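You operate a simulated robot arm through the tools that you are given. There is no shell and no other tool. Be economical: measure what you need, move in short steps, check, and stop when the job is done.

The job below is to be done with a simulated two-armed robot. You get a single attempt, and the scene is never put back.

## Task
Coat pump A with oil for storage: 10.0 ml flask, quarter turn back; then 30.0 ml flask, quarter turn forward.
Fine: each flask goes on a valve seat of the oiling stand and stays there; turn the barring wheel by hand.

Only the result counts: the job must be done as asked and must still hold three seconds after the hand-in. Knocking over, shifting, dropping, spilling or breaking anything else fails it.

## Robot
Two 7-joint arms with fingered hands on one trunk, on a base that drives. Base frame: it is fixed to the floor where the robot stands at the start and does not move with it; the origin is under the middle of the robot, x ahead of it, y to its left, z up. Readings come in cm, degrees, newtons and seconds.
The left shoulder is at the start at [11.9, 17.3, 105], the right one opposite. With the tool pointing down near the work surface each hand reaches from about 48 to 84 cm from the robot's upright axis, wherever it stands, measured 20 degrees to its own side. Places, roughly: barring wheel [40, -10, 70]. Payload 3.5 kg a hand.
Tool frame (each hand has its own): the origin (TCP) lies between the finger pads and is the grasp point; the fingertips stand 3 cm ahead of it; z points along the fingers, y is the line along which they close. The gripper opens to 10.4 cm. The gripper's body begins 3.5 cm behind the TCP. The gripper is a hand of 3 fingers: y runs from the thumb to the fingers, the wrist lies at [-1.5, -10.4, -17.8] in the tool frame, and closing takes about 1.5 s.
Orientation is told as [roll, pitch, yaw] about the base's x, y, z axes, in that order, counted from this pose: with the fingers straight down and the wrist toward the robot, the tool's x, y and z point along [0, 1, 0], [1, 0, 0] and [0, 0, -1] of the base frame.

## Interface
- The arms move only by the tool jog_arm. It takes "left_moves", "right_moves" or both (then of equal length, played together; a hand with none holds still); each is a list of rows, each an object of numbers (a shift or turn left out is 0, a gripper value left out holds the last): "dx", "dy", "dz": the shift along the base's x, y, z in units of 25 mm (1.0 is 25 mm); "ax", "ay", "az": the turn, a rotation vector about the base's x, y, z in units of 5 degrees (1.0 is 5 degrees). In form: [{"dx": .., "dy": .., "dz": .., "ax": .., "ay": .., "az": ..}, ...]. A call has 1 to 12 rows; each row shifts and turns the commanded pose from where the row before left it. "left_jaw" and "right_jaw" are, for a hand that has rows, the gripper command, from -1 (shut) to 1 (fully open), values between in proportion, set as the call begins (left out, the last holds). A call with a number of a shift or a turn outside -1 to 1 is refused whole. Rows are played at 5 a second. More than 5 cm and 8.6 degrees between two rows, or a gripper value outside its range, and nothing of the call is played. Where a pose cannot be reached the arm comes as near as it can. A force on the tool above 90 N (or 10 N above the force at the start of the call, whichever is more), or a blocked arm, ends the call early, and 0.2 s more pass. The fingers move at their own pace (about 7.2 cm/s each) and stop on an object; they squeeze with about 33 N. The grip force told is the motor's: it shows also when the fingers shut on nothing. Time passes only in rows, and 0.2 s behind the last, so rows that do not move let the fingers close. The reply holds the time, the measured pose of the TCP, the force on the tool along the base axes, the opening and the grip force, in the units named above and with some noise, with the torque about the TCP (base axes, N m) and any sound that the robot's microphone picked up.
- Cameras (640 x 400 px; columns grow to the right, rows downward): "scene" is now at [22.21, -1.44, 121.68]; the picture's right is [-0.18, -0.98, 0.00], its down [-0.62, 0.11, -0.77] and it looks along [0.76, -0.14, -0.63] (base axes); focal length 214 px, centre (320, 200). "left" rides on the left gripper at [-6.4, -9.4, -11.7] in its tool frame; the picture's right is [-0.72, -0.33, 0.61], its down [0.64, -0.65, 0.40] and it looks along [0.27, 0.68, 0.68] (tool axes); focal length 238 px, centre (320, 200). "right" rides on the right gripper at [6.4, -9.4, -11.7] in its tool frame; the picture's right is [-0.72, 0.33, -0.61], its down [-0.64, -0.65, 0.40] and it looks along [-0.27, 0.68, 0.68] (tool axes); focal length 238 px, centre (320, 200). There is no depth. A picture from a camera that has moved, and an enlarged one, comes with that camera's place and axes in the base frame and with its lens.
- get_image(camera): a new picture of that camera. It takes no simulated time.
- lift_body(by): slides the trunk up (or, below 0, down) by that many cm; the arms and the scene camera ride with it, the base frame stays. It gives what a move gives, with no picture.
- base_move(legs): drives the robot by 1 to 6 legs, each [ahead, left, turn to the left] in cm, cm and degrees, along the robot's own axes; the way and the turn of a leg run together, so that a leg with both is an arc; at most 150 cm and 180 degrees a leg. The arms and the cameras ride along, it lands a little off, and it stops where it bumps. It gives what a move gives.
- move_fingers(index, middle, thumb_bend, thumb_turn, hand): sets how far each is bent, from 0 (flat) to 1 (curled in); at 0.3 the hand is open as for a grip, at 0.7 the pads meet at the TCP. One left out holds its place. A second passes; each finger stops where it meets its share of the squeeze, and holds until it gets a number again. A gripper value or a shape takes the hand back. It gives what a move gives, with no picture; readings hold the bend of each and the force on the fingers (four entries, about 0 where the hand has none), thumb and palm. thumb_turn goes from beside the hand (0) to across from the fingers (1), as for a grip.
- grasp_type(shape, hand): the hand has 3 fingers and takes this shape, open, in about a second: jaw (thumb against the fingers, like two jaws); tri (thumb and two fingers); tip (a fingertip pinch); poke (one finger out to press); point (the index stretched); flat (the hand flat); cup (the hand cupped); fist (a fist). The gripper value then closes the fingers along that shape, each until it touches; the sizes above hold for jaw. It gives what a move gives, with no picture.
- turn_head(pan, tilt): turns the head with the scene camera to pan (to the left, within 86 degrees either way) and tilt (down, from -29 to 69), counted from straight ahead of the robot. It gives what a move gives.
- inspect(camera, box): a new picture of the part [left, top, right, bottom] of that camera's present view, enlarged. It takes no simulated time.
- close_job(): hands the job in; it is judged then, once.

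Work in short steps. Places have to be worked out from the pictures, the camera data and where the tool is seen: move nearer, look again, correct. Check each grasp and each placing, and mend what went wrong. You have 120 turns and 92 pictures in all, those below and enlarged ones among them. Open the grippers and draw the arms clear of the work before you hand the job in, unless the task says otherwise; then end with one line.

The tools are called after "Request:" by a JSON object that holds its "api" and its "payload". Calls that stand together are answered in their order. jog_arm: Moves the arms, as the interface text tells. Its arguments: {"type":"object","properties":{"left_moves":{"type":"array","items":{"type":"object","properties":{"dx":{"type":"number"},"dy":{"type":"number"},"dz":{"type":"number"},"ax":{"type":"number"},"ay":{"type":"number"},"az":{"type":"number"}}}},"left_jaw":{"type":"number"},"right_moves":{"type":"array","items":{"type":"object","properties":{"dx":{"type":"number"},"dy":{"type":"number"},"dz":{"type":"number"},"ax":{"type":"number"},"ay":{"type":"number"},"az":{"type":"number"}}}},"right_jaw":{"type":"number"}},"required":[]} The other tools are called the same way: lift_body (by) slides the trunk up or down; grasp_type (shape, hand) gives the hand a shape; move_fingers (index, middle, thumb_bend, thumb_turn, hand) moves the fingers one by one; base_move (legs) drives the base; turn_head (pan, tilt) turns the head that bears the scene camera; get_image (camera) takes a picture; inspect (camera, box) takes an enlarged picture of a part of a camera's view; close_job () hands the job in.

At the start:

```text
time_s: 0.0
left_tool_pos: [57.59, 7.18, 113.04]
left_ee_rot: [0.1, 0.1, -0.1]
left_force: [0.3, -0.5, 0.8]
left_wrist_torque: [0.0, -0.01, 0.0]
left_finger_gap: 10.37
left_gripper_force: 0.0
left_shape: jaw
left_bend: [0.3, 0.3, 0.3, 0.98]
left_finger forces: [0.0, 0.1, 0.0, 0.0, 0.0, 0.0]
right_tool_pos: [45.23, -28.86, 108.42]
right_ee_rot: [0.0, 0.0, 0.0]
right_force: [-0.1, -0.9, -0.9]
right_wrist_torque: [0.0, -0.01, -0.02]
right_finger_gap: 10.37
right_gripper_force: 0.1
right_shape: jaw
right_bend: [0.3, 0.3, 0.3, 0.98]
right_finger forces: [0.1, 0.1, 0.0, 0.0, 0.0, 0.0]
trunk travel left (down, up): [-15.0, 60.4]
robot x, y, heading: [-0.1, 0.24, 0.1]
head pan, tilt: [-10.4, 39.3]
```

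scene: 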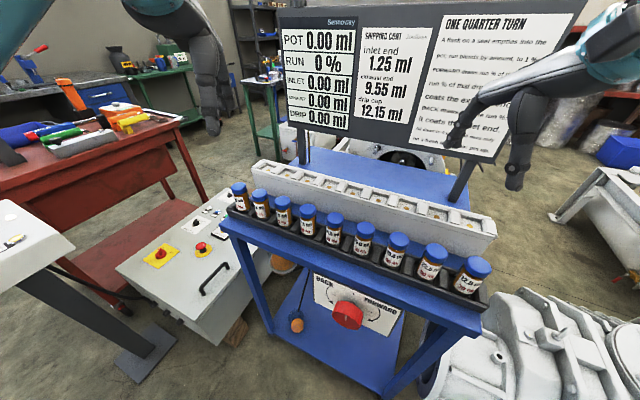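
right: 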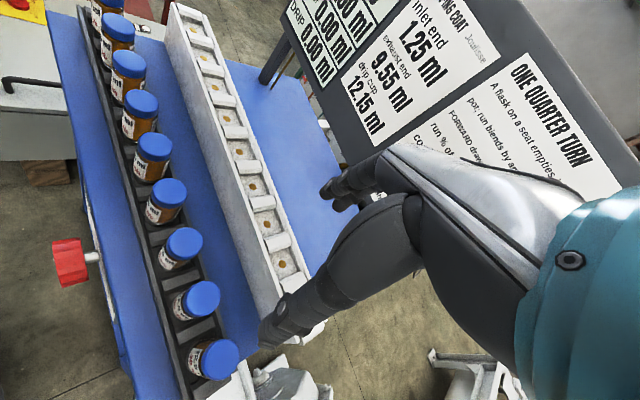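
left: 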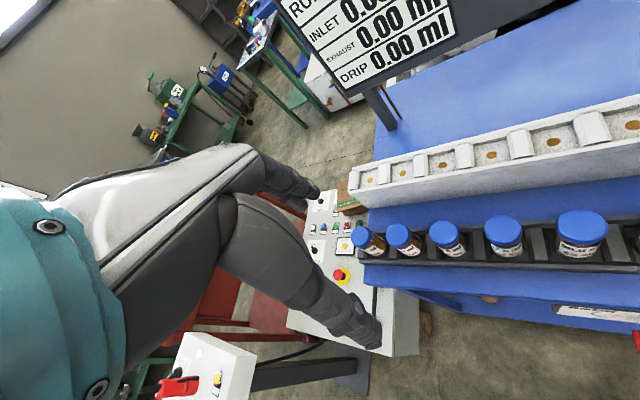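

I'll read the board and the flask labels first.

Request:
{"api": "inspect", "payload": {"camera": "scene", "box": [270, 0, 580, 170]}}

Request:
{"api": "inspect", "payload": {"camera": "scene", "box": [220, 160, 360, 260]}}

Request:
{"api": "inspect", "payload": {"camera": "scene", "box": [340, 200, 510, 310]}}

Request:
{"api": "inspect", "payload": {"camera": "scene", "box": [260, 250, 440, 370]}}

```text
2.06 times, centred on (425, 85) of scene
camera zoom: at [22.21, -1.44, 121.68], right [-0.18, -0.98, 0.0], down [-0.62, 0.11, -0.77], along [0.76, -0.14, -0.63], focal length 443 px, centre (103, 437)
```

zoom: 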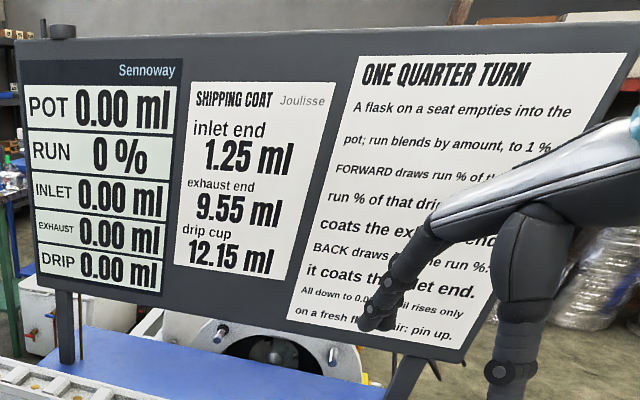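

```text
4.00 times, centred on (290, 210) of scene
camera zoom: at [22.21, -1.44, 121.68], right [-0.18, -0.98, 0.0], down [-0.62, 0.11, -0.77], along [0.76, -0.14, -0.63], focal length 858 px, centre (440, 160)
```

zoom: 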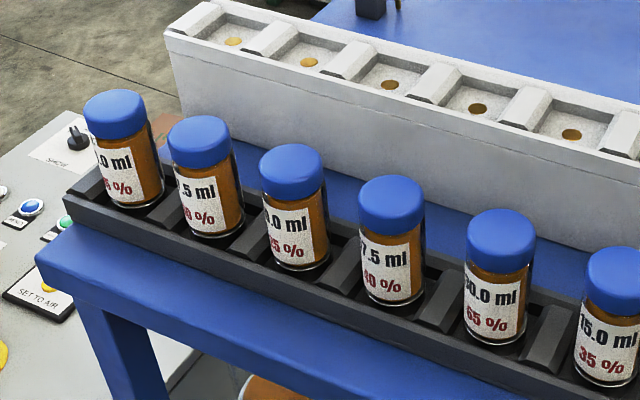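

```text
3.64 times, centred on (425, 255) of scene
camera zoom: at [22.21, -1.44, 121.68], right [-0.18, -0.98, 0.0], down [-0.62, 0.11, -0.77], along [0.76, -0.14, -0.63], focal length 780 px, centre (-62, 0)
```

zoom: 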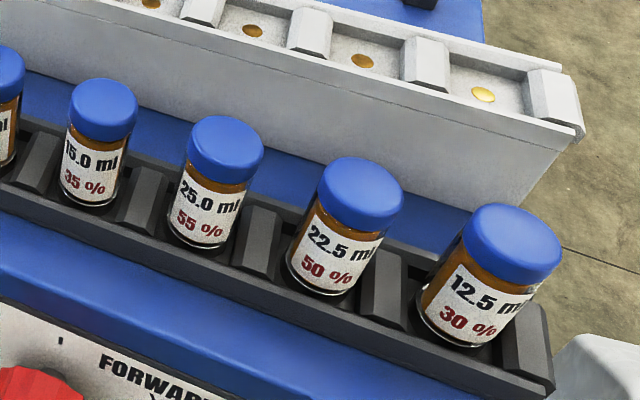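

```text
3.33 times, centred on (350, 310) of scene
camera zoom: at [22.21, -1.44, 121.68], right [-0.18, -0.98, 0.0], down [-0.62, 0.11, -0.77], along [0.76, -0.14, -0.63], focal length 715 px, centre (220, -167)
```

zoom: 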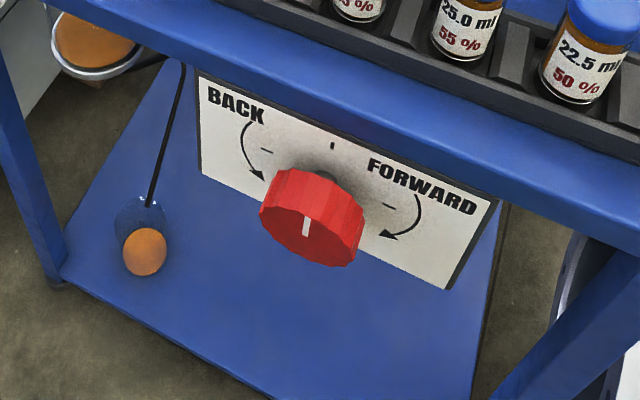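

The arithmetic of the board matches the recipe (1.25 / 9.55 / 12.15). The right arm hides part of the board, so I move it aside and look again.

Request:
{"api": "jog_arm", "payload": {"right_moves": [{"dy": -1, "dx": -0.5}, {"dy": -1, "dx": -0.5}, {"dy": -1, "dx": -0.5}, {"dy": -1, "dx": -0.5}, {"dy": -1}, {"dy": -1}, {"dy": -1}]}}

Request:
{"api": "inspect", "payload": {"camera": "scene", "box": [400, 0, 580, 170]}}

Request:
{"api": "inspect", "payload": {"camera": "left", "box": [340, 80, 640, 280]}}

```text
time_s: 1.6
left_tool_pos: [57.47, 7.07, 113.04]
left_ee_rot: [0.0, 0.0, 0.0]
left_force: [-0.2, 0.3, 0.7]
left_wrist_torque: [-0.01, 0.0, 0.0]
left_finger_gap: 10.38
left_gripper_force: 0.0
left_shape: jaw
left_bend: [0.3, 0.3, 0.3, 0.98]
left_finger forces: [0.0, 0.0, 0.0, 0.0, 0.0, 0.1]
right_tool_pos: [40.1, -46.44, 108.51]
right_ee_rot: [0.1, -0.1, 0.1]
right_force: [-0.5, 0.0, -0.1]
right_wrist_torque: [0.0, -0.01, 0.0]
right_finger_gap: 10.36
right_gripper_force: 0.0
right_shape: jaw
right_bend: [0.3, 0.3, 0.3, 0.98]
right_finger forces: [0.0, 0.0, 0.0, 0.0, 0.0, 0.0]
trunk travel left (down, up): [-15.0, 60.4]
robot x, y, heading: [-0.08, 0.3, -0.1]
head pan, tilt: [-10.4, 39.3]
```

```text
2.35 times, centred on (490, 85) of scene
camera zoom: at [22.2, -1.46, 121.68], right [-0.18, -0.98, 0.0], down [-0.62, 0.11, -0.77], along [0.76, -0.14, -0.63], focal length 505 px, centre (-80, 471)
```

zoom: 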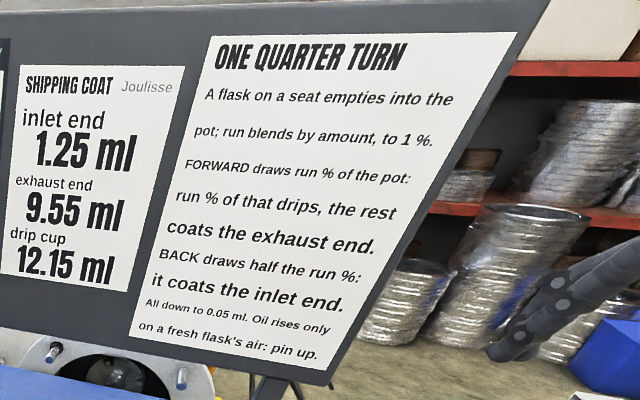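

```text
2.00 times, centred on (490, 180) of left
camera zoom: at [48.06, 0.81, 124.67], right [-0.33, -0.72, -0.61], down [-0.65, 0.64, -0.4], along [0.68, 0.27, -0.68], focal length 477 px, centre (-20, 240)
```

zoom: 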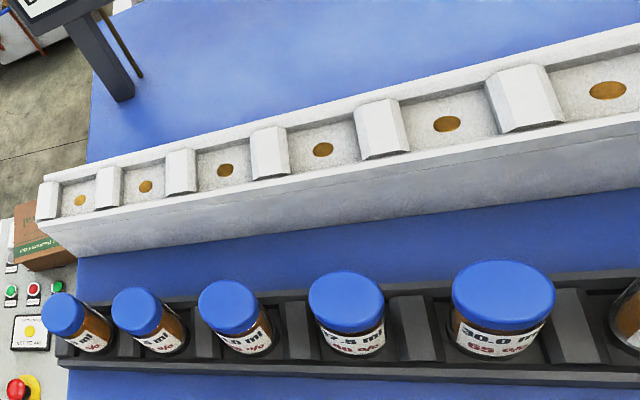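

Rules understood. Now I need to tell the leftmost three labels apart and look around for other pumps; I move the left hand aside and back.

Request:
{"api": "jog_arm", "payload": {"left_moves": [{"dx": -1, "dy": 0.6}, {"dx": -1, "dy": 0.6}, {"dx": -1, "dy": 0.6}, {"dx": -1, "dy": 0.6}, {"dx": -0.5, "dy": 0.6}]}}

Request:
{"api": "get_image", "payload": {"camera": "left"}}

Request:
{"api": "get_image", "payload": {"camera": "right"}}

Request:
{"api": "inspect", "payload": {"camera": "scene", "box": [225, 175, 325, 245]}}

Request:
{"api": "inspect", "payload": {"camera": "scene", "box": [100, 170, 300, 330]}}

```text
time_s: 2.8
left_tool_pos: [46.18, 14.61, 113.17]
left_ee_rot: [0.0, 0.0, 0.1]
left_force: [-0.8, 0.2, 0.2]
left_wrist_torque: [-0.01, 0.02, -0.04]
left_finger_gap: 10.34
left_gripper_force: 0.1
left_shape: jaw
left_bend: [0.3, 0.3, 0.3, 0.98]
left_finger forces: [0.0, 0.0, 0.0, 0.1, 0.1, 0.0]
right_tool_pos: [40.1, -46.39, 108.57]
right_ee_rot: [0.0, 0.1, 0.0]
right_force: [0.4, 0.4, 0.8]
right_wrist_torque: [-0.02, -0.02, 0.01]
right_finger_gap: 10.36
right_gripper_force: 0.0
right_shape: jaw
right_bend: [0.3, 0.3, 0.3, 0.98]
right_finger forces: [0.1, 0.0, 0.0, 0.0, 0.0, 0.0]
trunk travel left (down, up): [-15.0, 60.4]
robot x, y, heading: [0.22, 0.19, 0.0]
head pan, tilt: [-10.4, 39.3]
```

```text
82 pictures are left
camera left: at [36.74, 8.4, 124.77], right [-0.33, -0.72, -0.61], down [-0.65, 0.64, -0.4], along [0.68, 0.27, -0.68], focal length 238 px, centre (320, 200)
```

left: 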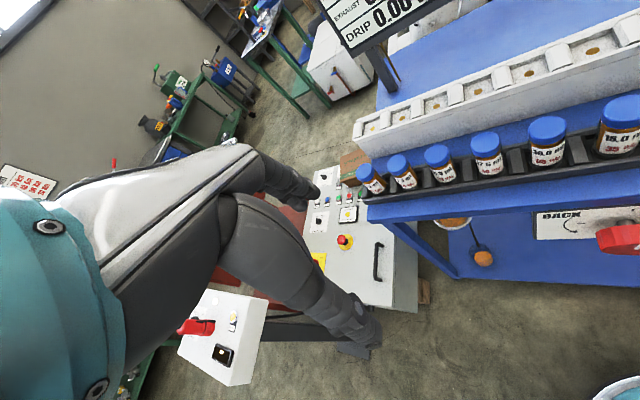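

```text
81 pictures are left
camera right: at [30.66, -40.04, 120.1], right [0.33, -0.72, 0.61], down [-0.65, -0.64, -0.4], along [0.68, -0.27, -0.68], focal length 238 px, centre (320, 200)
```

right: 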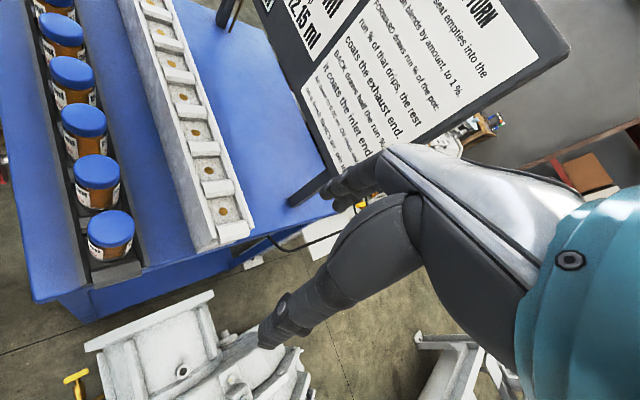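

```text
5.71 times, centred on (275, 210) of scene
camera zoom: at [22.19, -1.42, 121.69], right [-0.18, -0.98, 0.0], down [-0.62, 0.11, -0.77], along [0.76, -0.14, -0.63], focal length 1226 px, centre (577, 143)
```

zoom: 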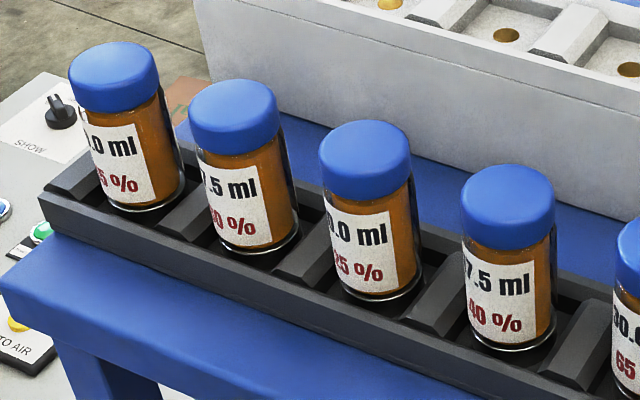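

```text
2.50 times, centred on (200, 250) of scene
camera zoom: at [22.19, -1.42, 121.69], right [-0.18, -0.98, 0.0], down [-0.62, 0.11, -0.77], along [0.76, -0.14, -0.63], focal length 536 px, centre (620, 75)
```

zoom: 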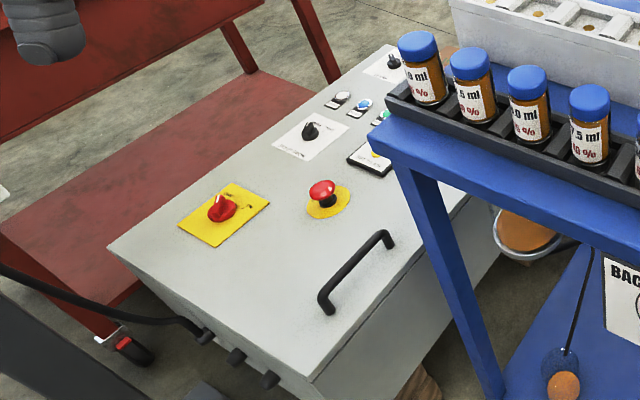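

Request:
{"api": "inspect", "payload": {"camera": "left", "box": [290, 140, 450, 260]}}

Request:
{"api": "inspect", "payload": {"camera": "left", "box": [400, 110, 580, 210]}}

Request:
{"api": "turn_head", "payload": {"pan": 0, "tilt": 5}}

Request:
{"api": "get_image", "payload": {"camera": "scene"}}

```text
3.33 times, centred on (370, 200) of left
camera zoom: at [36.74, 8.4, 124.77], right [-0.33, -0.72, -0.61], down [-0.65, 0.64, -0.4], along [0.68, 0.27, -0.68], focal length 794 px, centre (153, 200)
```

zoom: 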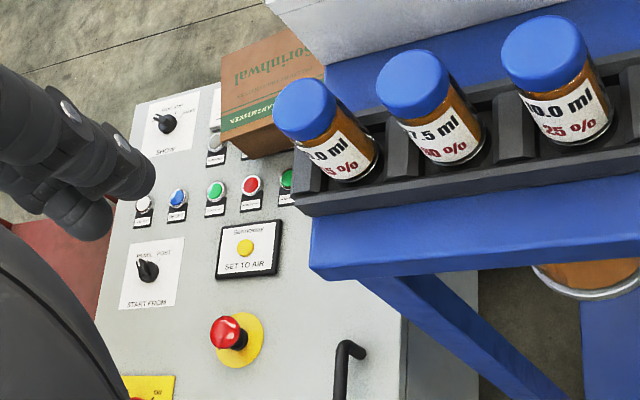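

```text
3.56 times, centred on (490, 160) of left
camera zoom: at [36.74, 8.4, 124.77], right [-0.33, -0.72, -0.61], down [-0.65, 0.64, -0.4], along [0.68, 0.27, -0.68], focal length 848 px, centre (-284, 342)
```

zoom: 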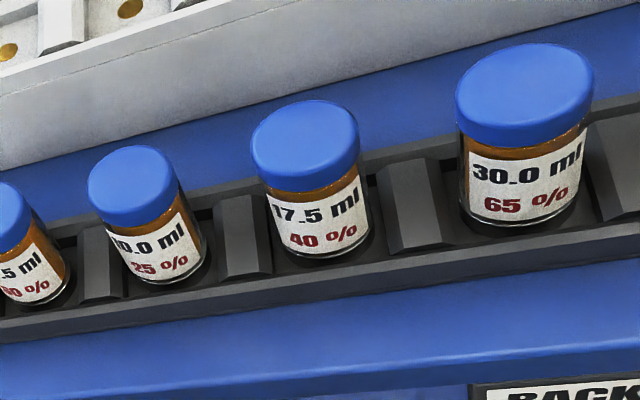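

```text
time_s: 3.8
left_tool_pos: [46.27, 14.58, 113.1]
left_ee_rot: [0.0, 0.0, 0.0]
left_force: [-0.4, -0.2, -1.0]
left_wrist_torque: [-0.01, 0.0, 0.01]
left_finger_gap: 10.37
left_gripper_force: 0.0
left_shape: jaw
left_bend: [0.3, 0.3, 0.3, 0.98]
left_finger forces: [0.1, 0.0, 0.1, 0.1, 0.0, 0.1]
right_tool_pos: [40.17, -46.38, 108.38]
right_ee_rot: [0.0, 0.0, 0.0]
right_force: [0.5, 0.0, 0.6]
right_wrist_torque: [0.01, 0.02, 0.03]
right_finger_gap: 10.37
right_gripper_force: 0.0
right_shape: jaw
right_bend: [0.3, 0.3, 0.3, 0.98]
right_finger forces: [0.1, 0.0, 0.0, 0.0, 0.0, 0.0]
trunk travel left (down, up): [-15.0, 60.4]
robot x, y, heading: [0.19, -0.23, 0.2]
head pan, tilt: [0.0, 5.0]
```

```text
76 pictures are left
camera scene: at [22.99, 0.1, 127.15], right [0.0, -1.0, 0.0], down [-0.09, 0.0, -1.0], along [1.0, 0.0, -0.09], focal length 214 px, centre (320, 200)
```

scene: 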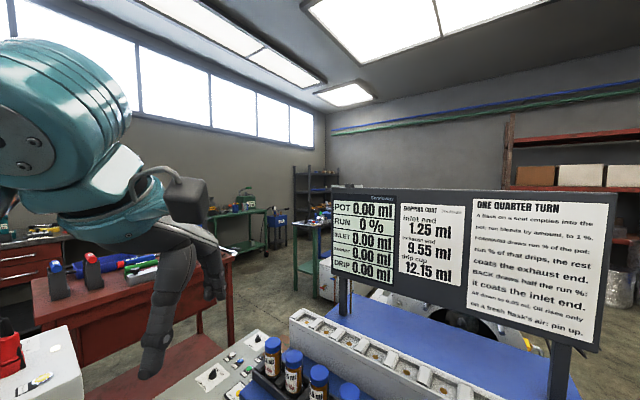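

Flask 3 is 10.0 ml (25 %), flask 5 is 30.0 ml (65 %). The table is yawed about −36°, with the rack row roughly 50 cm off; I drive to face it squarely, a bit farther back and to the left.

Request:
{"api": "base_move", "payload": {"legs": [[4.6, 23.9, 0], [0, 0, -36]]}}

Request:
{"api": "turn_head", "payload": {"pan": 0, "tilt": 45}}

Request:
{"api": "get_image", "payload": {"camera": "scene"}}

```text
time_s: 7.3
left_tool_pos: [50.62, 8.45, 113.18]
left_ee_rot: [0.0, 0.0, -36.2]
left_force: [0.2, -0.3, 1.4]
left_wrist_torque: [0.0, 0.02, 0.04]
left_finger_gap: 10.37
left_gripper_force: 0.0
left_shape: jaw
left_bend: [0.3, 0.3, 0.3, 0.98]
left_finger forces: [0.0, 0.0, 0.0, 0.1, 0.1, 0.0]
right_tool_pos: [9.59, -37.3, 108.51]
right_ee_rot: [0.0, 0.1, -36.2]
right_force: [0.5, -0.8, 0.0]
right_wrist_torque: [-0.01, 0.0, 0.01]
right_finger_gap: 10.37
right_gripper_force: 0.1
right_shape: jaw
right_bend: [0.3, 0.3, 0.3, 0.98]
right_finger forces: [0.1, 0.0, 0.0, 0.1, 0.0, 0.1]
trunk travel left (down, up): [-15.0, 60.4]
robot x, y, heading: [4.66, 24.02, -36.5]
head pan, tilt: [0.0, 5.0]
```

```text
time_s: 8.4
left_tool_pos: [50.56, 8.42, 113.13]
left_ee_rot: [0.0, 0.0, -36.1]
left_force: [-0.4, 0.5, -0.6]
left_wrist_torque: [0.02, 0.01, -0.01]
left_finger_gap: 10.38
left_gripper_force: 0.0
left_shape: jaw
left_bend: [0.3, 0.3, 0.3, 0.98]
left_finger forces: [0.1, 0.0, 0.0, 0.0, 0.0, 0.1]
right_tool_pos: [9.62, -37.17, 108.48]
right_ee_rot: [0.0, 0.0, -36.1]
right_force: [-0.1, 0.3, 1.1]
right_wrist_torque: [0.0, -0.02, -0.02]
right_finger_gap: 10.36
right_gripper_force: 0.1
right_shape: jaw
right_bend: [0.3, 0.3, 0.3, 0.98]
right_finger forces: [0.1, 0.1, 0.1, 0.0, 0.1, 0.1]
trunk travel left (down, up): [-15.0, 60.4]
robot x, y, heading: [4.52, 23.66, -36.2]
head pan, tilt: [0.0, 45.0]
```

```text
75 pictures are left
camera scene: at [22.32, 11.06, 120.87], right [-0.59, -0.81, 0.0], down [-0.57, 0.42, -0.71], along [0.57, -0.42, -0.71], focal length 214 px, centre (320, 200)
```

scene: 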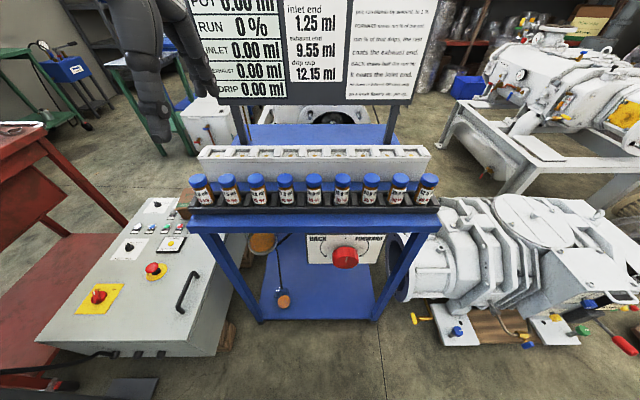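

The view is square now. I enlarge the stand to measure.

Request:
{"api": "inspect", "payload": {"camera": "scene", "box": [180, 130, 340, 230]}}

Request:
{"api": "inspect", "payload": {"camera": "scene", "box": [290, 130, 450, 230]}}

Request:
{"api": "inspect", "payload": {"camera": "scene", "box": [265, 215, 425, 315]}}

Request:
{"api": "inspect", "payload": {"camera": "left", "box": [0, 0, 640, 400]}}

```text
4.00 times, centred on (260, 180) of scene
camera zoom: at [22.32, 11.06, 120.87], right [-0.59, -0.81, 0.0], down [-0.57, 0.42, -0.71], along [0.57, -0.42, -0.71], focal length 858 px, centre (560, 280)
```

zoom: 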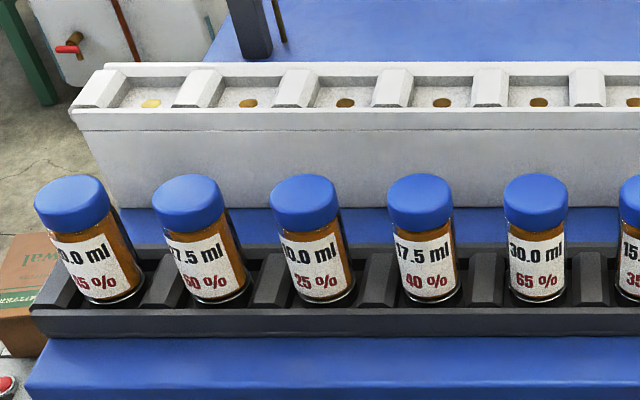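

```text
4.00 times, centred on (370, 180) of scene
camera zoom: at [22.32, 11.06, 120.87], right [-0.59, -0.81, 0.0], down [-0.57, 0.42, -0.71], along [0.57, -0.42, -0.71], focal length 858 px, centre (120, 280)
```

zoom: 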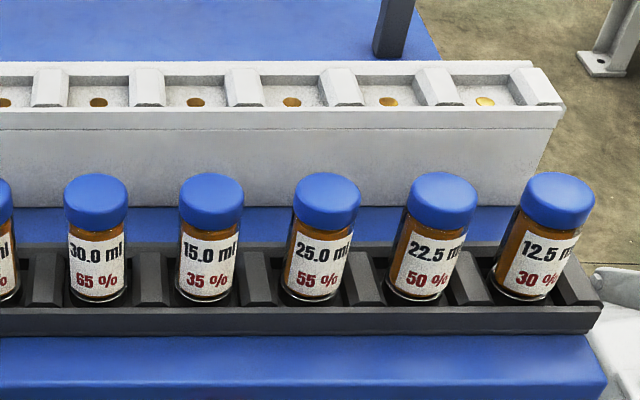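

```text
4.00 times, centred on (345, 265) of scene
camera zoom: at [22.32, 11.06, 120.87], right [-0.59, -0.81, 0.0], down [-0.57, 0.42, -0.71], along [0.57, -0.42, -0.71], focal length 858 px, centre (220, -60)
```

zoom: 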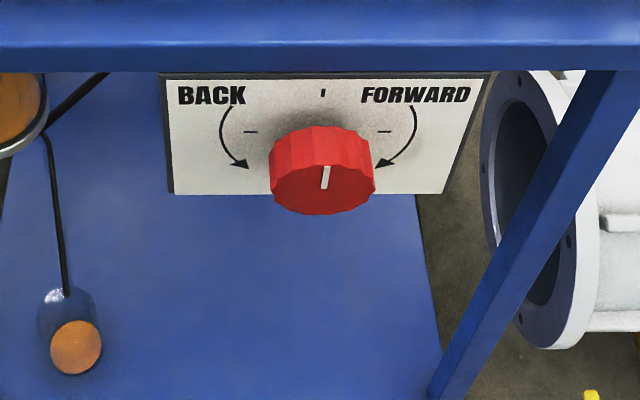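

```text
1.00 times, centred on (320, 200) of left
camera zoom: at [39.17, 8.98, 124.78], right [-0.69, -0.39, -0.61], down [-0.15, 0.9, -0.4], along [0.71, -0.19, -0.68], focal length 238 px, centre (320, 200)
```

zoom: 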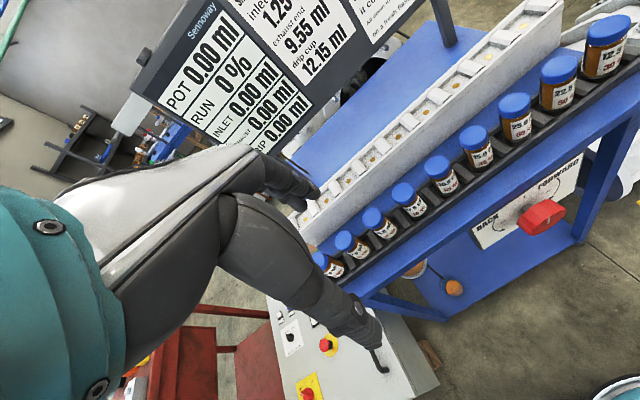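

Estimates in the stand's frame: 10 ml flask about 50 cm along the facing direction, cap top near z 90; the seats about 14 cm behind it, near z 87. I bring the left hand above the 10 ml flask at z 100.

Request:
{"api": "jog_arm", "payload": {"left_moves": [{"dx": 0.783, "dy": -0.531, "dz": -0.87}, {"dx": 0.783, "dy": -0.531, "dz": -0.87}, {"dx": 0.783, "dy": -0.531, "dz": -0.87}, {"dx": 0.783, "dy": -0.531, "dz": -0.87}, {"dx": 0.783, "dy": -0.531, "dz": -0.87}, {"dx": 0.783, "dy": -0.531, "dz": -0.87}, {}], "left_jaw": 0.4}}

Request:
{"api": "get_image", "payload": {"camera": "left"}}

Request:
{"api": "inspect", "payload": {"camera": "scene", "box": [180, 90, 370, 210]}}

```text
time_s: 10.0
left_tool_pos: [62.47, 0.44, 100.18]
left_ee_rot: [0.0, -0.1, -36.1]
left_force: [0.8, 0.8, 1.5]
left_wrist_torque: [0.0, 0.01, 0.02]
left_finger_gap: 7.31
left_gripper_force: 0.0
left_shape: jaw
left_bend: [0.27, 0.37, 0.58, 0.99]
left_finger forces: [0.0, 0.1, 0.0, 0.0, 0.0, 0.0]
right_tool_pos: [9.6, -37.22, 108.39]
right_ee_rot: [0.0, 0.0, -36.3]
right_force: [-0.6, -0.4, 0.0]
right_wrist_torque: [0.02, 0.01, -0.02]
right_finger_gap: 10.36
right_gripper_force: 0.1
right_shape: jaw
right_bend: [0.3, 0.3, 0.3, 0.98]
right_finger forces: [0.1, 0.1, 0.0, 0.0, 0.1, 0.0]
trunk travel left (down, up): [-15.0, 60.4]
robot x, y, heading: [4.5, 24.0, -36.1]
head pan, tilt: [0.0, 45.0]
```

```text
70 pictures are left
camera left: at [50.95, 1.06, 111.8], right [-0.69, -0.39, -0.61], down [-0.15, 0.9, -0.4], along [0.71, -0.19, -0.68], focal length 238 px, centre (320, 200)
```

left: 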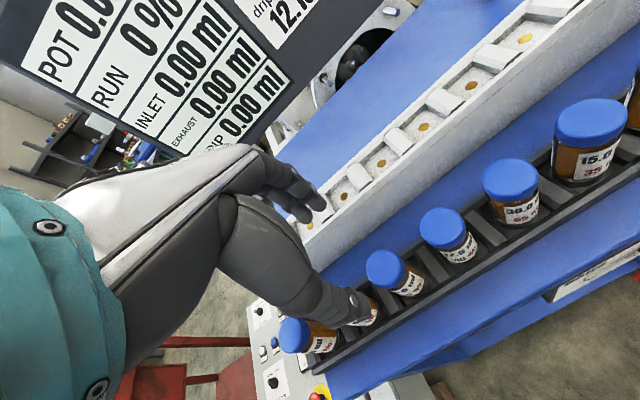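

```text
3.33 times, centred on (275, 150) of scene
camera zoom: at [22.31, 11.07, 120.87], right [-0.59, -0.81, 0.0], down [-0.57, 0.42, -0.71], along [0.57, -0.42, -0.71], focal length 715 px, centre (470, 367)
```

zoom: 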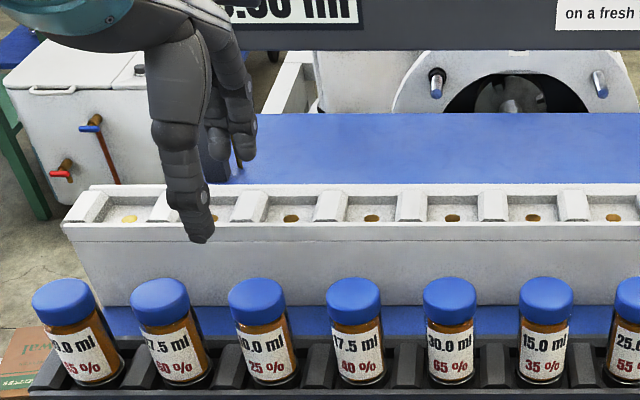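

The left-camera pixel of the 10 ml cap agrees with my estimate to within about 0.5 cm, so the hand is over it. I lower to z 91 and check before going around the flask.

Request:
{"api": "jog_arm", "payload": {"left_moves": [{"dz": -0.92}, {"dz": -0.92}, {"dz": -0.92}, {"dz": -0.92}, {}]}}

Request:
{"api": "inspect", "payload": {"camera": "scene", "box": [180, 110, 340, 210]}}

Request:
{"api": "inspect", "payload": {"camera": "left", "box": [240, 150, 560, 350]}}

```text
time_s: 11.2
left_tool_pos: [62.22, 0.39, 90.72]
left_ee_rot: [0.0, 0.0, -36.1]
left_force: [-0.1, 0.0, 0.4]
left_wrist_torque: [0.02, 0.03, 0.0]
left_finger_gap: 7.32
left_gripper_force: 0.0
left_shape: jaw
left_bend: [0.27, 0.37, 0.58, 0.99]
left_finger forces: [0.0, 0.0, 0.0, 0.0, 0.1, 0.0]
right_tool_pos: [9.6, -37.11, 108.45]
right_ee_rot: [-0.1, 0.1, -36.2]
right_force: [-0.6, -0.1, 0.1]
right_wrist_torque: [0.0, -0.01, 0.01]
right_finger_gap: 10.37
right_gripper_force: 0.0
right_shape: jaw
right_bend: [0.3, 0.3, 0.3, 0.98]
right_finger forces: [0.1, 0.1, 0.1, 0.1, 0.1, 0.1]
trunk travel left (down, up): [-15.0, 60.4]
robot x, y, heading: [4.59, 23.36, -36.2]
head pan, tilt: [0.0, 45.0]
```

```text
4.00 times, centred on (260, 160) of scene
camera zoom: at [22.31, 11.07, 120.86], right [-0.59, -0.81, 0.0], down [-0.57, 0.42, -0.71], along [0.57, -0.42, -0.71], focal length 858 px, centre (560, 360)
```

zoom: 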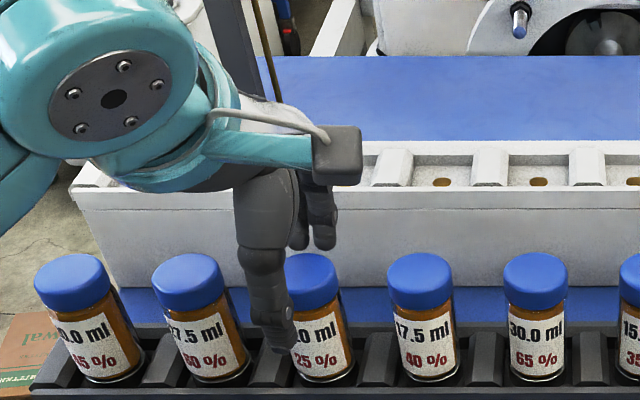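

```text
2.00 times, centred on (400, 250) of left
camera zoom: at [50.85, 1.04, 102.5], right [-0.69, -0.39, -0.61], down [-0.15, 0.9, -0.4], along [0.71, -0.19, -0.68], focal length 477 px, centre (160, 100)
```

zoom: 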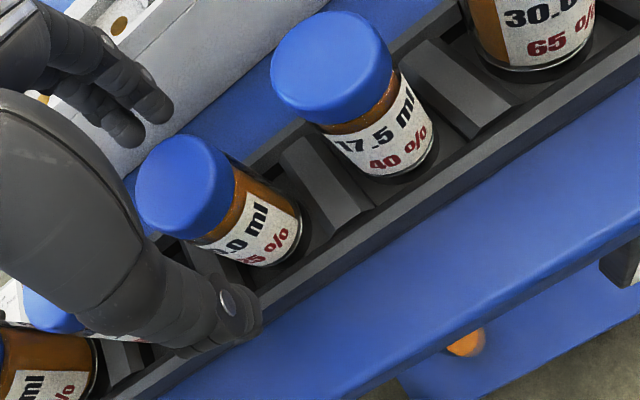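

The thumb sits slightly left of the flask's axis; I shift about 0.5 cm to the right, lower to z 87.3, and close gently.

Request:
{"api": "jog_arm", "payload": {"left_moves": [{"dx": -0.18, "dy": -0.11}, {"dz": -0.7}, {"dz": -0.67}, {}]}}

Request:
{"api": "jog_arm", "payload": {"left_moves": [{}, {}, {}, {}, {}, {}, {}, {}], "left_jaw": -1}}

Request:
{"api": "inspect", "payload": {"camera": "scene", "box": [180, 110, 340, 210]}}

Request:
{"api": "inspect", "payload": {"camera": "left", "box": [240, 150, 560, 350]}}

```text
time_s: 12.2
left_tool_pos: [61.95, 0.21, 87.5]
left_ee_rot: [0.0, -0.1, -36.2]
left_force: [-0.3, -0.3, -0.4]
left_wrist_torque: [0.0, 0.04, -0.01]
left_finger_gap: 7.3
left_gripper_force: 0.0
left_shape: jaw
left_bend: [0.27, 0.37, 0.58, 0.99]
left_finger forces: [0.0, 0.1, 0.0, 0.0, 0.0, 0.2]
right_tool_pos: [9.53, -37.21, 108.42]
right_ee_rot: [0.0, 0.0, -36.3]
right_force: [0.8, 0.7, -0.6]
right_wrist_torque: [0.0, -0.01, 0.01]
right_finger_gap: 10.37
right_gripper_force: 0.1
right_shape: jaw
right_bend: [0.3, 0.3, 0.3, 0.98]
right_finger forces: [0.0, 0.0, 0.1, 0.0, 0.1, 0.0]
trunk travel left (down, up): [-15.0, 60.4]
robot x, y, heading: [4.68, 23.79, -36.4]
head pan, tilt: [0.0, 45.0]
```

```text
time_s: 14.0
left_tool_pos: [61.91, 0.21, 87.56]
left_ee_rot: [0.0, 0.0, -36.2]
left_force: [0.6, 0.6, -0.3]
left_wrist_torque: [-0.01, 0.0, 0.0]
left_finger_gap: 3.0
left_gripper_force: 32.8
left_shape: jaw
left_bend: [0.74, 0.53, 0.74, 1.0]
left_finger forces: [18.8, 10.5, 0.0, 0.0, 29.3, 0.1]
right_tool_pos: [9.65, -37.25, 108.34]
right_ee_rot: [-0.2, 0.0, -36.2]
right_force: [0.3, -0.8, -0.5]
right_wrist_torque: [-0.01, 0.02, -0.01]
right_finger_gap: 10.37
right_gripper_force: 0.2
right_shape: jaw
right_bend: [0.3, 0.3, 0.3, 0.98]
right_finger forces: [0.1, 0.0, 0.1, 0.0, 0.0, 0.0]
trunk travel left (down, up): [-15.0, 60.4]
robot x, y, heading: [4.78, 24.29, -36.3]
head pan, tilt: [0.0, 45.0]
```

```text
4.00 times, centred on (260, 160) of scene
camera zoom: at [22.33, 11.06, 120.86], right [-0.59, -0.81, 0.0], down [-0.57, 0.42, -0.71], along [0.57, -0.42, -0.71], focal length 858 px, centre (560, 360)
```

zoom: 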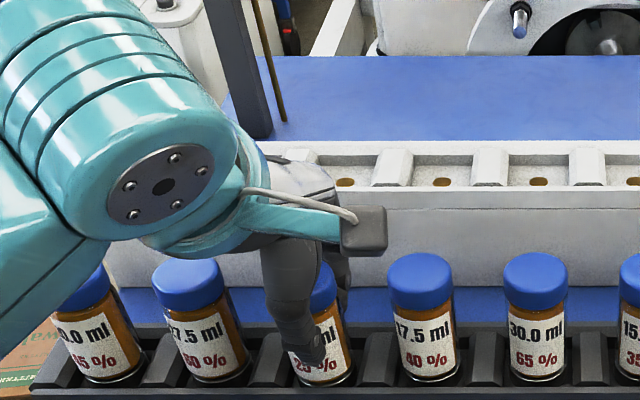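

```text
2.00 times, centred on (400, 250) of left
camera zoom: at [50.54, 0.73, 99.09], right [-0.69, -0.39, -0.61], down [-0.15, 0.9, -0.4], along [0.71, -0.19, -0.68], focal length 477 px, centre (160, 100)
```

zoom: 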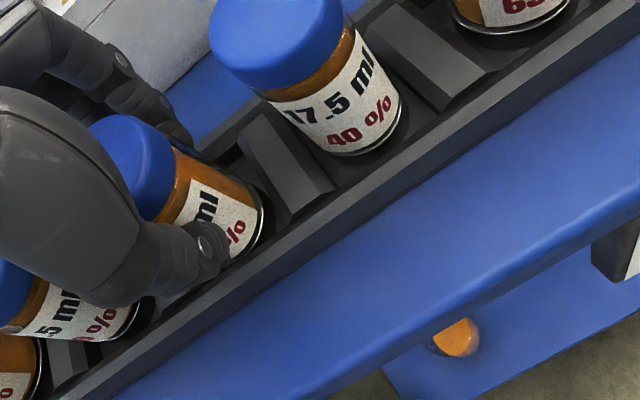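

The flask is gripped (gap 3.0 cm, forces on both sides). I lift it straight up to about z 98 and look.

Request:
{"api": "jog_arm", "payload": {"left_moves": [{"dz": 0.4}, {"dz": 0.6}, {"dz": 0.8}, {"dz": 0.8}, {"dz": 0.8}, {"dz": 0.6}, {"dz": 0.3}, {}]}}

Request:
{"api": "get_image", "payload": {"camera": "scene"}}

Request:
{"api": "inspect", "payload": {"camera": "left", "box": [160, 50, 480, 350]}}

```text
time_s: 15.8
left_tool_pos: [61.98, 0.29, 98.17]
left_ee_rot: [0.0, 0.1, -36.1]
left_force: [-0.3, -0.3, -0.7]
left_wrist_torque: [0.03, 0.01, -0.01]
left_finger_gap: 2.97
left_gripper_force: 32.9
left_shape: jaw
left_bend: [0.74, 0.53, 0.74, 1.0]
left_finger forces: [18.6, 10.6, 0.0, 0.0, 29.5, 0.1]
right_tool_pos: [9.66, -37.28, 108.41]
right_ee_rot: [0.0, 0.0, -36.2]
right_force: [-0.3, -0.2, -0.5]
right_wrist_torque: [0.0, -0.01, 0.04]
right_finger_gap: 10.38
right_gripper_force: 0.0
right_shape: jaw
right_bend: [0.3, 0.3, 0.3, 0.98]
right_finger forces: [0.1, 0.0, 0.0, 0.0, 0.0, 0.1]
trunk travel left (down, up): [-15.0, 60.4]
robot x, y, heading: [4.66, 23.78, -36.0]
head pan, tilt: [0.0, 45.0]
```

```text
64 pictures are left
camera scene: at [22.33, 11.06, 120.86], right [-0.59, -0.81, 0.0], down [-0.57, 0.42, -0.71], along [0.57, -0.42, -0.71], focal length 214 px, centre (320, 200)
```

scene: 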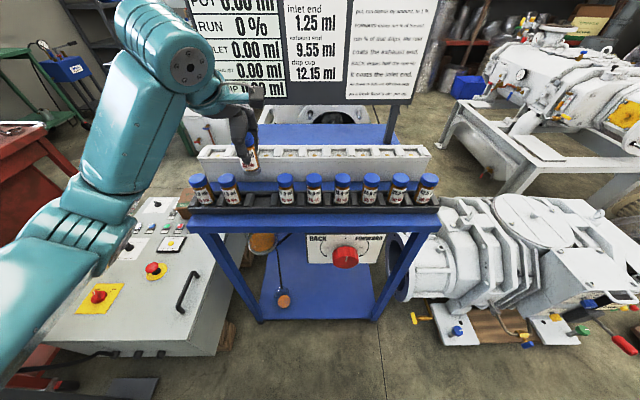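

```text
1.33 times, centred on (320, 200) of left
camera zoom: at [50.53, 0.78, 109.83], right [-0.69, -0.39, -0.61], down [-0.15, 0.9, -0.4], along [0.71, -0.19, -0.68], focal length 318 px, centre (320, 200)
```

zoom: 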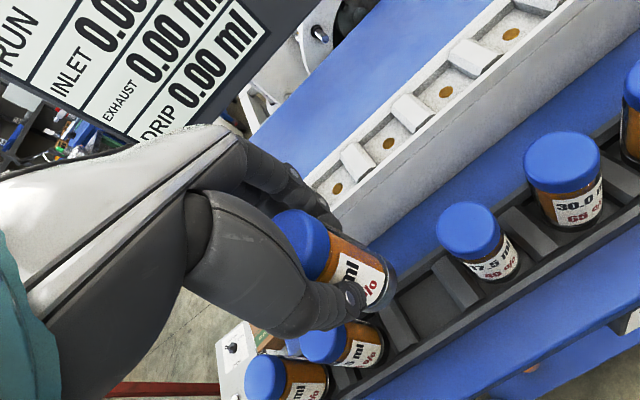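

The flask hangs upright. Seats triangulate from both cameras to n≈63.1, z≈87, with seat 3 directly behind this rack pocket; I move straight forward 13.3 cm.

Request:
{"api": "jog_arm", "payload": {"left_moves": [{"dx": 0.718, "dy": -0.525}, {"dx": 0.718, "dy": -0.525}, {"dx": 0.718, "dy": -0.525}, {"dx": 0.718, "dy": -0.525}, {"dx": 0.718, "dy": -0.525}, {"dx": 0.718, "dy": -0.525}, {}]}}

Request:
{"api": "inspect", "payload": {"camera": "scene", "box": [180, 90, 340, 190]}}

Request:
{"api": "inspect", "payload": {"camera": "left", "box": [240, 100, 500, 300]}}

```text
time_s: 17.4
left_tool_pos: [72.78, -7.73, 98.23]
left_ee_rot: [0.0, -0.1, -36.1]
left_force: [0.1, 0.1, -1.2]
left_wrist_torque: [0.0, 0.02, 0.0]
left_finger_gap: 3.0
left_gripper_force: 33.3
left_shape: jaw
left_bend: [0.74, 0.53, 0.74, 1.0]
left_finger forces: [18.7, 10.7, 0.0, 0.1, 29.5, 0.1]
right_tool_pos: [9.78, -37.25, 108.5]
right_ee_rot: [0.0, 0.0, -36.3]
right_force: [-0.3, -0.4, -1.1]
right_wrist_torque: [0.0, -0.04, 0.01]
right_finger_gap: 10.37
right_gripper_force: 0.0
right_shape: jaw
right_bend: [0.3, 0.3, 0.3, 0.98]
right_finger forces: [0.0, 0.0, 0.0, 0.0, 0.1, 0.0]
trunk travel left (down, up): [-15.0, 60.4]
robot x, y, heading: [4.85, 23.81, -36.2]
head pan, tilt: [0.0, 45.0]
```

```text
4.00 times, centred on (260, 140) of scene
camera zoom: at [22.33, 11.07, 120.86], right [-0.59, -0.81, 0.0], down [-0.57, 0.42, -0.71], along [0.57, -0.42, -0.71], focal length 858 px, centre (560, 440)
```

zoom: 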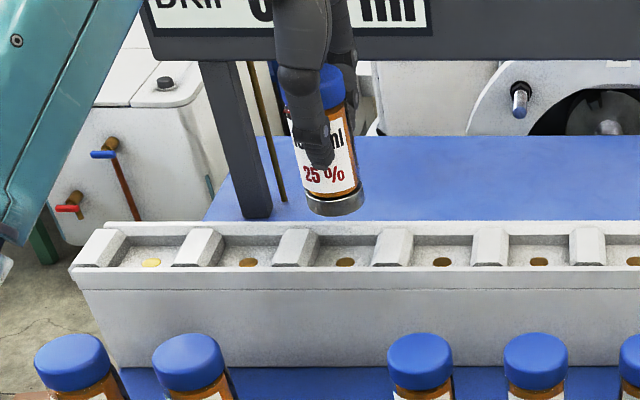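

```text
2.00 times, centred on (370, 200) of left
camera zoom: at [61.32, -7.18, 109.83], right [-0.69, -0.39, -0.61], down [-0.15, 0.9, -0.4], along [0.71, -0.19, -0.68], focal length 477 px, centre (220, 200)
```

zoom: 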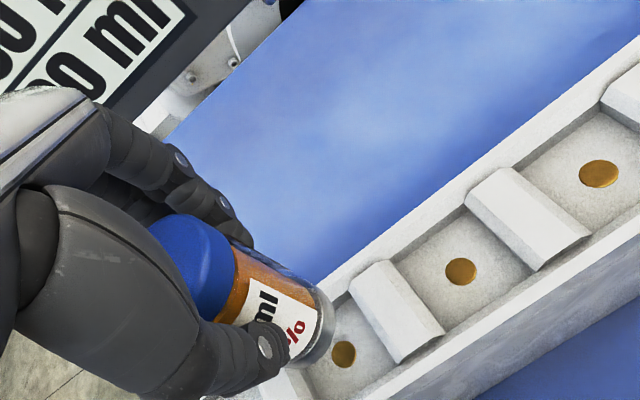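

Flask has a metal valve base, and it is over seat 3 (seat dot computed at n≈63.0, l≈37.1). I lower 2.5 cm and compare again.

Request:
{"api": "jog_arm", "payload": {"left_moves": [{"dz": -0.5}, {"dz": -0.5}, {}]}}

Request:
{"api": "inspect", "payload": {"camera": "scene", "box": [220, 110, 300, 160]}}

Request:
{"api": "inspect", "payload": {"camera": "left", "box": [280, 180, 440, 300]}}

```text
time_s: 18.2
left_tool_pos: [72.73, -7.65, 95.74]
left_ee_rot: [0.0, 0.0, -36.2]
left_force: [-0.1, -0.6, -1.0]
left_wrist_torque: [-0.01, -0.03, 0.0]
left_finger_gap: 2.98
left_gripper_force: 33.6
left_shape: jaw
left_bend: [0.74, 0.53, 0.74, 1.0]
left_finger forces: [18.7, 10.6, 0.0, 0.1, 29.5, 0.0]
right_tool_pos: [9.62, -37.21, 108.44]
right_ee_rot: [0.0, 0.0, -36.2]
right_force: [-0.1, 0.7, -0.1]
right_wrist_torque: [-0.03, -0.01, 0.02]
right_finger_gap: 10.36
right_gripper_force: 0.0
right_shape: jaw
right_bend: [0.3, 0.3, 0.3, 0.98]
right_finger forces: [0.0, 0.0, 0.0, 0.1, 0.0, 0.0]
trunk travel left (down, up): [-15.0, 60.4]
robot x, y, heading: [4.46, 23.93, -36.3]
head pan, tilt: [0.0, 45.0]
```

```text
8.00 times, centred on (260, 135) of scene
camera zoom: at [22.32, 11.06, 120.86], right [-0.59, -0.81, 0.0], down [-0.57, 0.42, -0.71], along [0.57, -0.42, -0.71], focal length 1716 px, centre (800, 720)
```

zoom: 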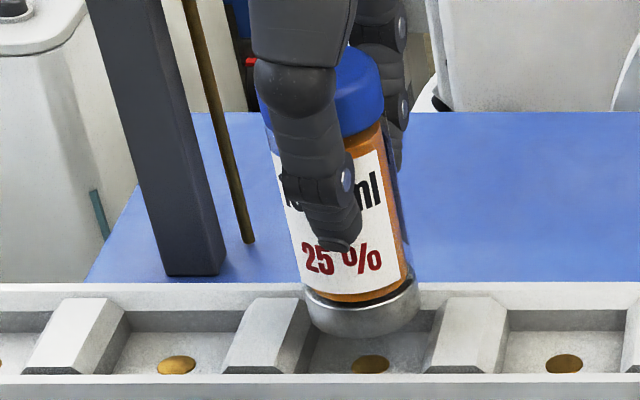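

```text
3.33 times, centred on (360, 240) of left
camera zoom: at [61.31, -7.15, 107.39], right [-0.69, -0.39, -0.61], down [-0.15, 0.9, -0.4], along [0.71, -0.19, -0.68], focal length 794 px, centre (187, 67)
```

zoom: 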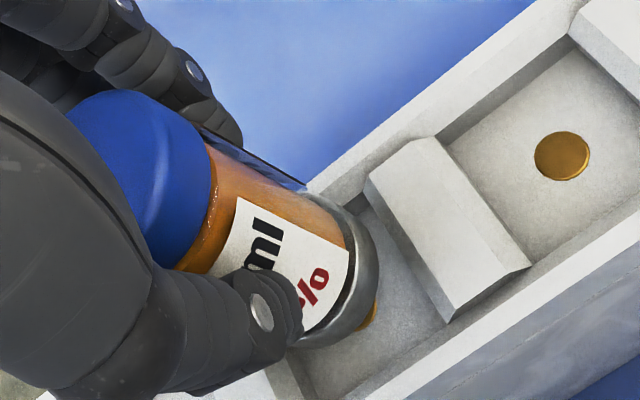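

Alignment looks good within ~0.3 cm (flask l 37.2 vs seat dot 37.2). I lower in small steps watching the force.

Request:
{"api": "jog_arm", "payload": {"left_moves": [{"dz": -0.3}, {"dz": -0.3}, {}]}}

Request:
{"api": "jog_arm", "payload": {"left_moves": [{"dz": -0.2}, {"dz": -0.1}, {}]}}

Request:
{"api": "inspect", "payload": {"camera": "scene", "box": [220, 110, 300, 160]}}

```text
time_s: 19.0
left_tool_pos: [72.67, -7.66, 94.25]
left_ee_rot: [0.0, 0.0, -36.2]
left_force: [-0.9, 1.1, -0.8]
left_wrist_torque: [0.05, 0.08, 0.01]
left_finger_gap: 2.98
left_gripper_force: 32.9
left_shape: jaw
left_bend: [0.74, 0.53, 0.74, 1.0]
left_finger forces: [19.3, 11.1, 0.1, 0.1, 31.4, 0.0]
right_tool_pos: [9.6, -37.19, 108.43]
right_ee_rot: [0.0, 0.1, -36.3]
right_force: [1.2, -0.1, -0.1]
right_wrist_torque: [-0.01, 0.02, 0.04]
right_finger_gap: 10.35
right_gripper_force: 0.0
right_shape: jaw
right_bend: [0.3, 0.3, 0.3, 0.98]
right_finger forces: [0.0, 0.1, 0.1, 0.0, 0.1, 0.1]
trunk travel left (down, up): [-15.0, 60.4]
robot x, y, heading: [4.86, 23.61, -36.3]
head pan, tilt: [0.0, 45.0]
```

```text
time_s: 19.8
left_tool_pos: [72.59, -7.74, 93.76]
left_ee_rot: [0.0, -0.4, -36.2]
left_force: [0.4, -1.3, 9.2]
left_wrist_torque: [0.05, 0.01, -0.02]
left_finger_gap: 3.03
left_gripper_force: 33.1
left_shape: jaw
left_bend: [0.74, 0.53, 0.74, 1.0]
left_finger forces: [20.7, 12.5, 0.0, 0.1, 32.1, 0.0]
right_tool_pos: [9.55, -37.15, 108.54]
right_ee_rot: [0.0, -0.1, -36.2]
right_force: [0.6, -0.1, -0.3]
right_wrist_torque: [-0.01, -0.01, -0.01]
right_finger_gap: 10.38
right_gripper_force: 0.0
right_shape: jaw
right_bend: [0.3, 0.3, 0.3, 0.98]
right_finger forces: [0.0, 0.1, 0.1, 0.0, 0.0, 0.0]
trunk travel left (down, up): [-15.0, 60.4]
robot x, y, heading: [4.19, 23.97, -36.0]
head pan, tilt: [0.0, 45.0]
```

```text
8.00 times, centred on (260, 135) of scene
camera zoom: at [22.23, 11.11, 120.89], right [-0.59, -0.81, 0.0], down [-0.57, 0.42, -0.71], along [0.57, -0.42, -0.71], focal length 1716 px, centre (800, 720)
```

zoom: 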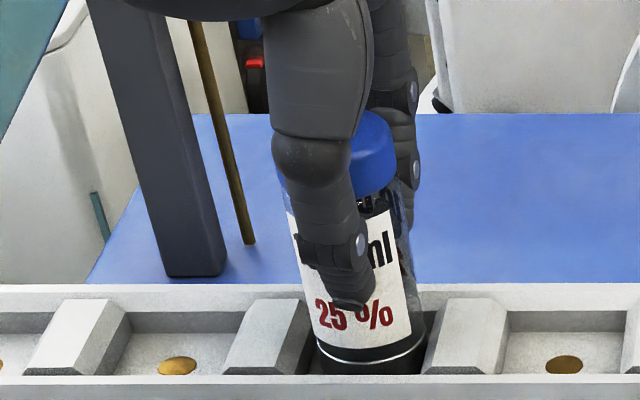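

The flask is down in the pocket with contact force, and it has emptied. I open the fingers, then raise the hand and read the display.

Request:
{"api": "jog_arm", "payload": {"left_moves": [{}, {}, {}, {}, {}], "left_jaw": 0.3}}

Request:
{"api": "get_image", "payload": {"camera": "scene"}}

Request:
{"api": "inspect", "payload": {"camera": "left", "box": [200, 100, 520, 300]}}

```text
time_s: 21.0
left_tool_pos: [72.6, -7.68, 93.57]
left_ee_rot: [0.0, 0.0, -36.2]
left_force: [-0.3, 0.0, -0.2]
left_wrist_torque: [0.0, 0.01, 0.0]
left_finger_gap: 6.72
left_gripper_force: 0.0
left_shape: jaw
left_bend: [0.28, 0.39, 0.62, 1.0]
left_finger forces: [0.0, 0.1, 0.0, 0.1, 0.0, 0.0]
right_tool_pos: [9.69, -37.19, 108.43]
right_ee_rot: [0.0, 0.0, -36.2]
right_force: [-0.1, -0.9, -0.6]
right_wrist_torque: [0.02, 0.01, 0.04]
right_finger_gap: 10.38
right_gripper_force: 0.0
right_shape: jaw
right_bend: [0.3, 0.3, 0.3, 0.98]
right_finger forces: [0.0, 0.0, 0.0, 0.0, 0.1, 0.1]
trunk travel left (down, up): [-15.0, 60.4]
robot x, y, heading: [4.5, 23.87, -36.2]
head pan, tilt: [0.0, 45.0]
```

```text
57 pictures are left
camera scene: at [22.32, 11.06, 120.86], right [-0.59, -0.81, 0.0], down [-0.57, 0.42, -0.71], along [0.57, -0.42, -0.71], focal length 214 px, centre (320, 200)
```

scene: 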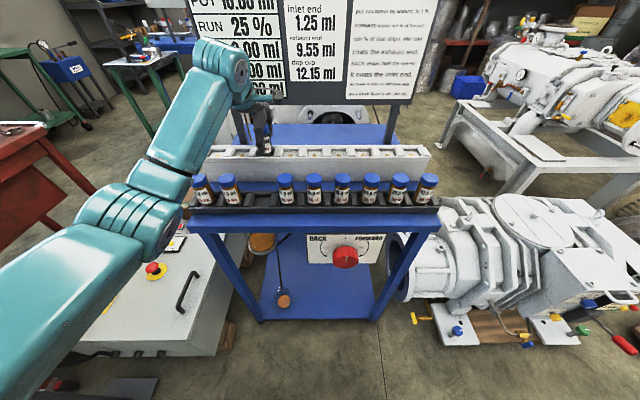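

```text
2.00 times, centred on (360, 200) of left
camera zoom: at [61.2, -7.12, 105.11], right [-0.69, -0.39, -0.61], down [-0.15, 0.9, -0.4], along [0.71, -0.19, -0.68], focal length 477 px, centre (240, 200)
```

zoom: 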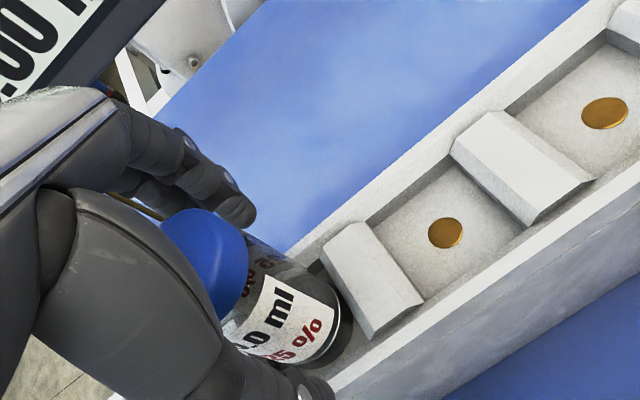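

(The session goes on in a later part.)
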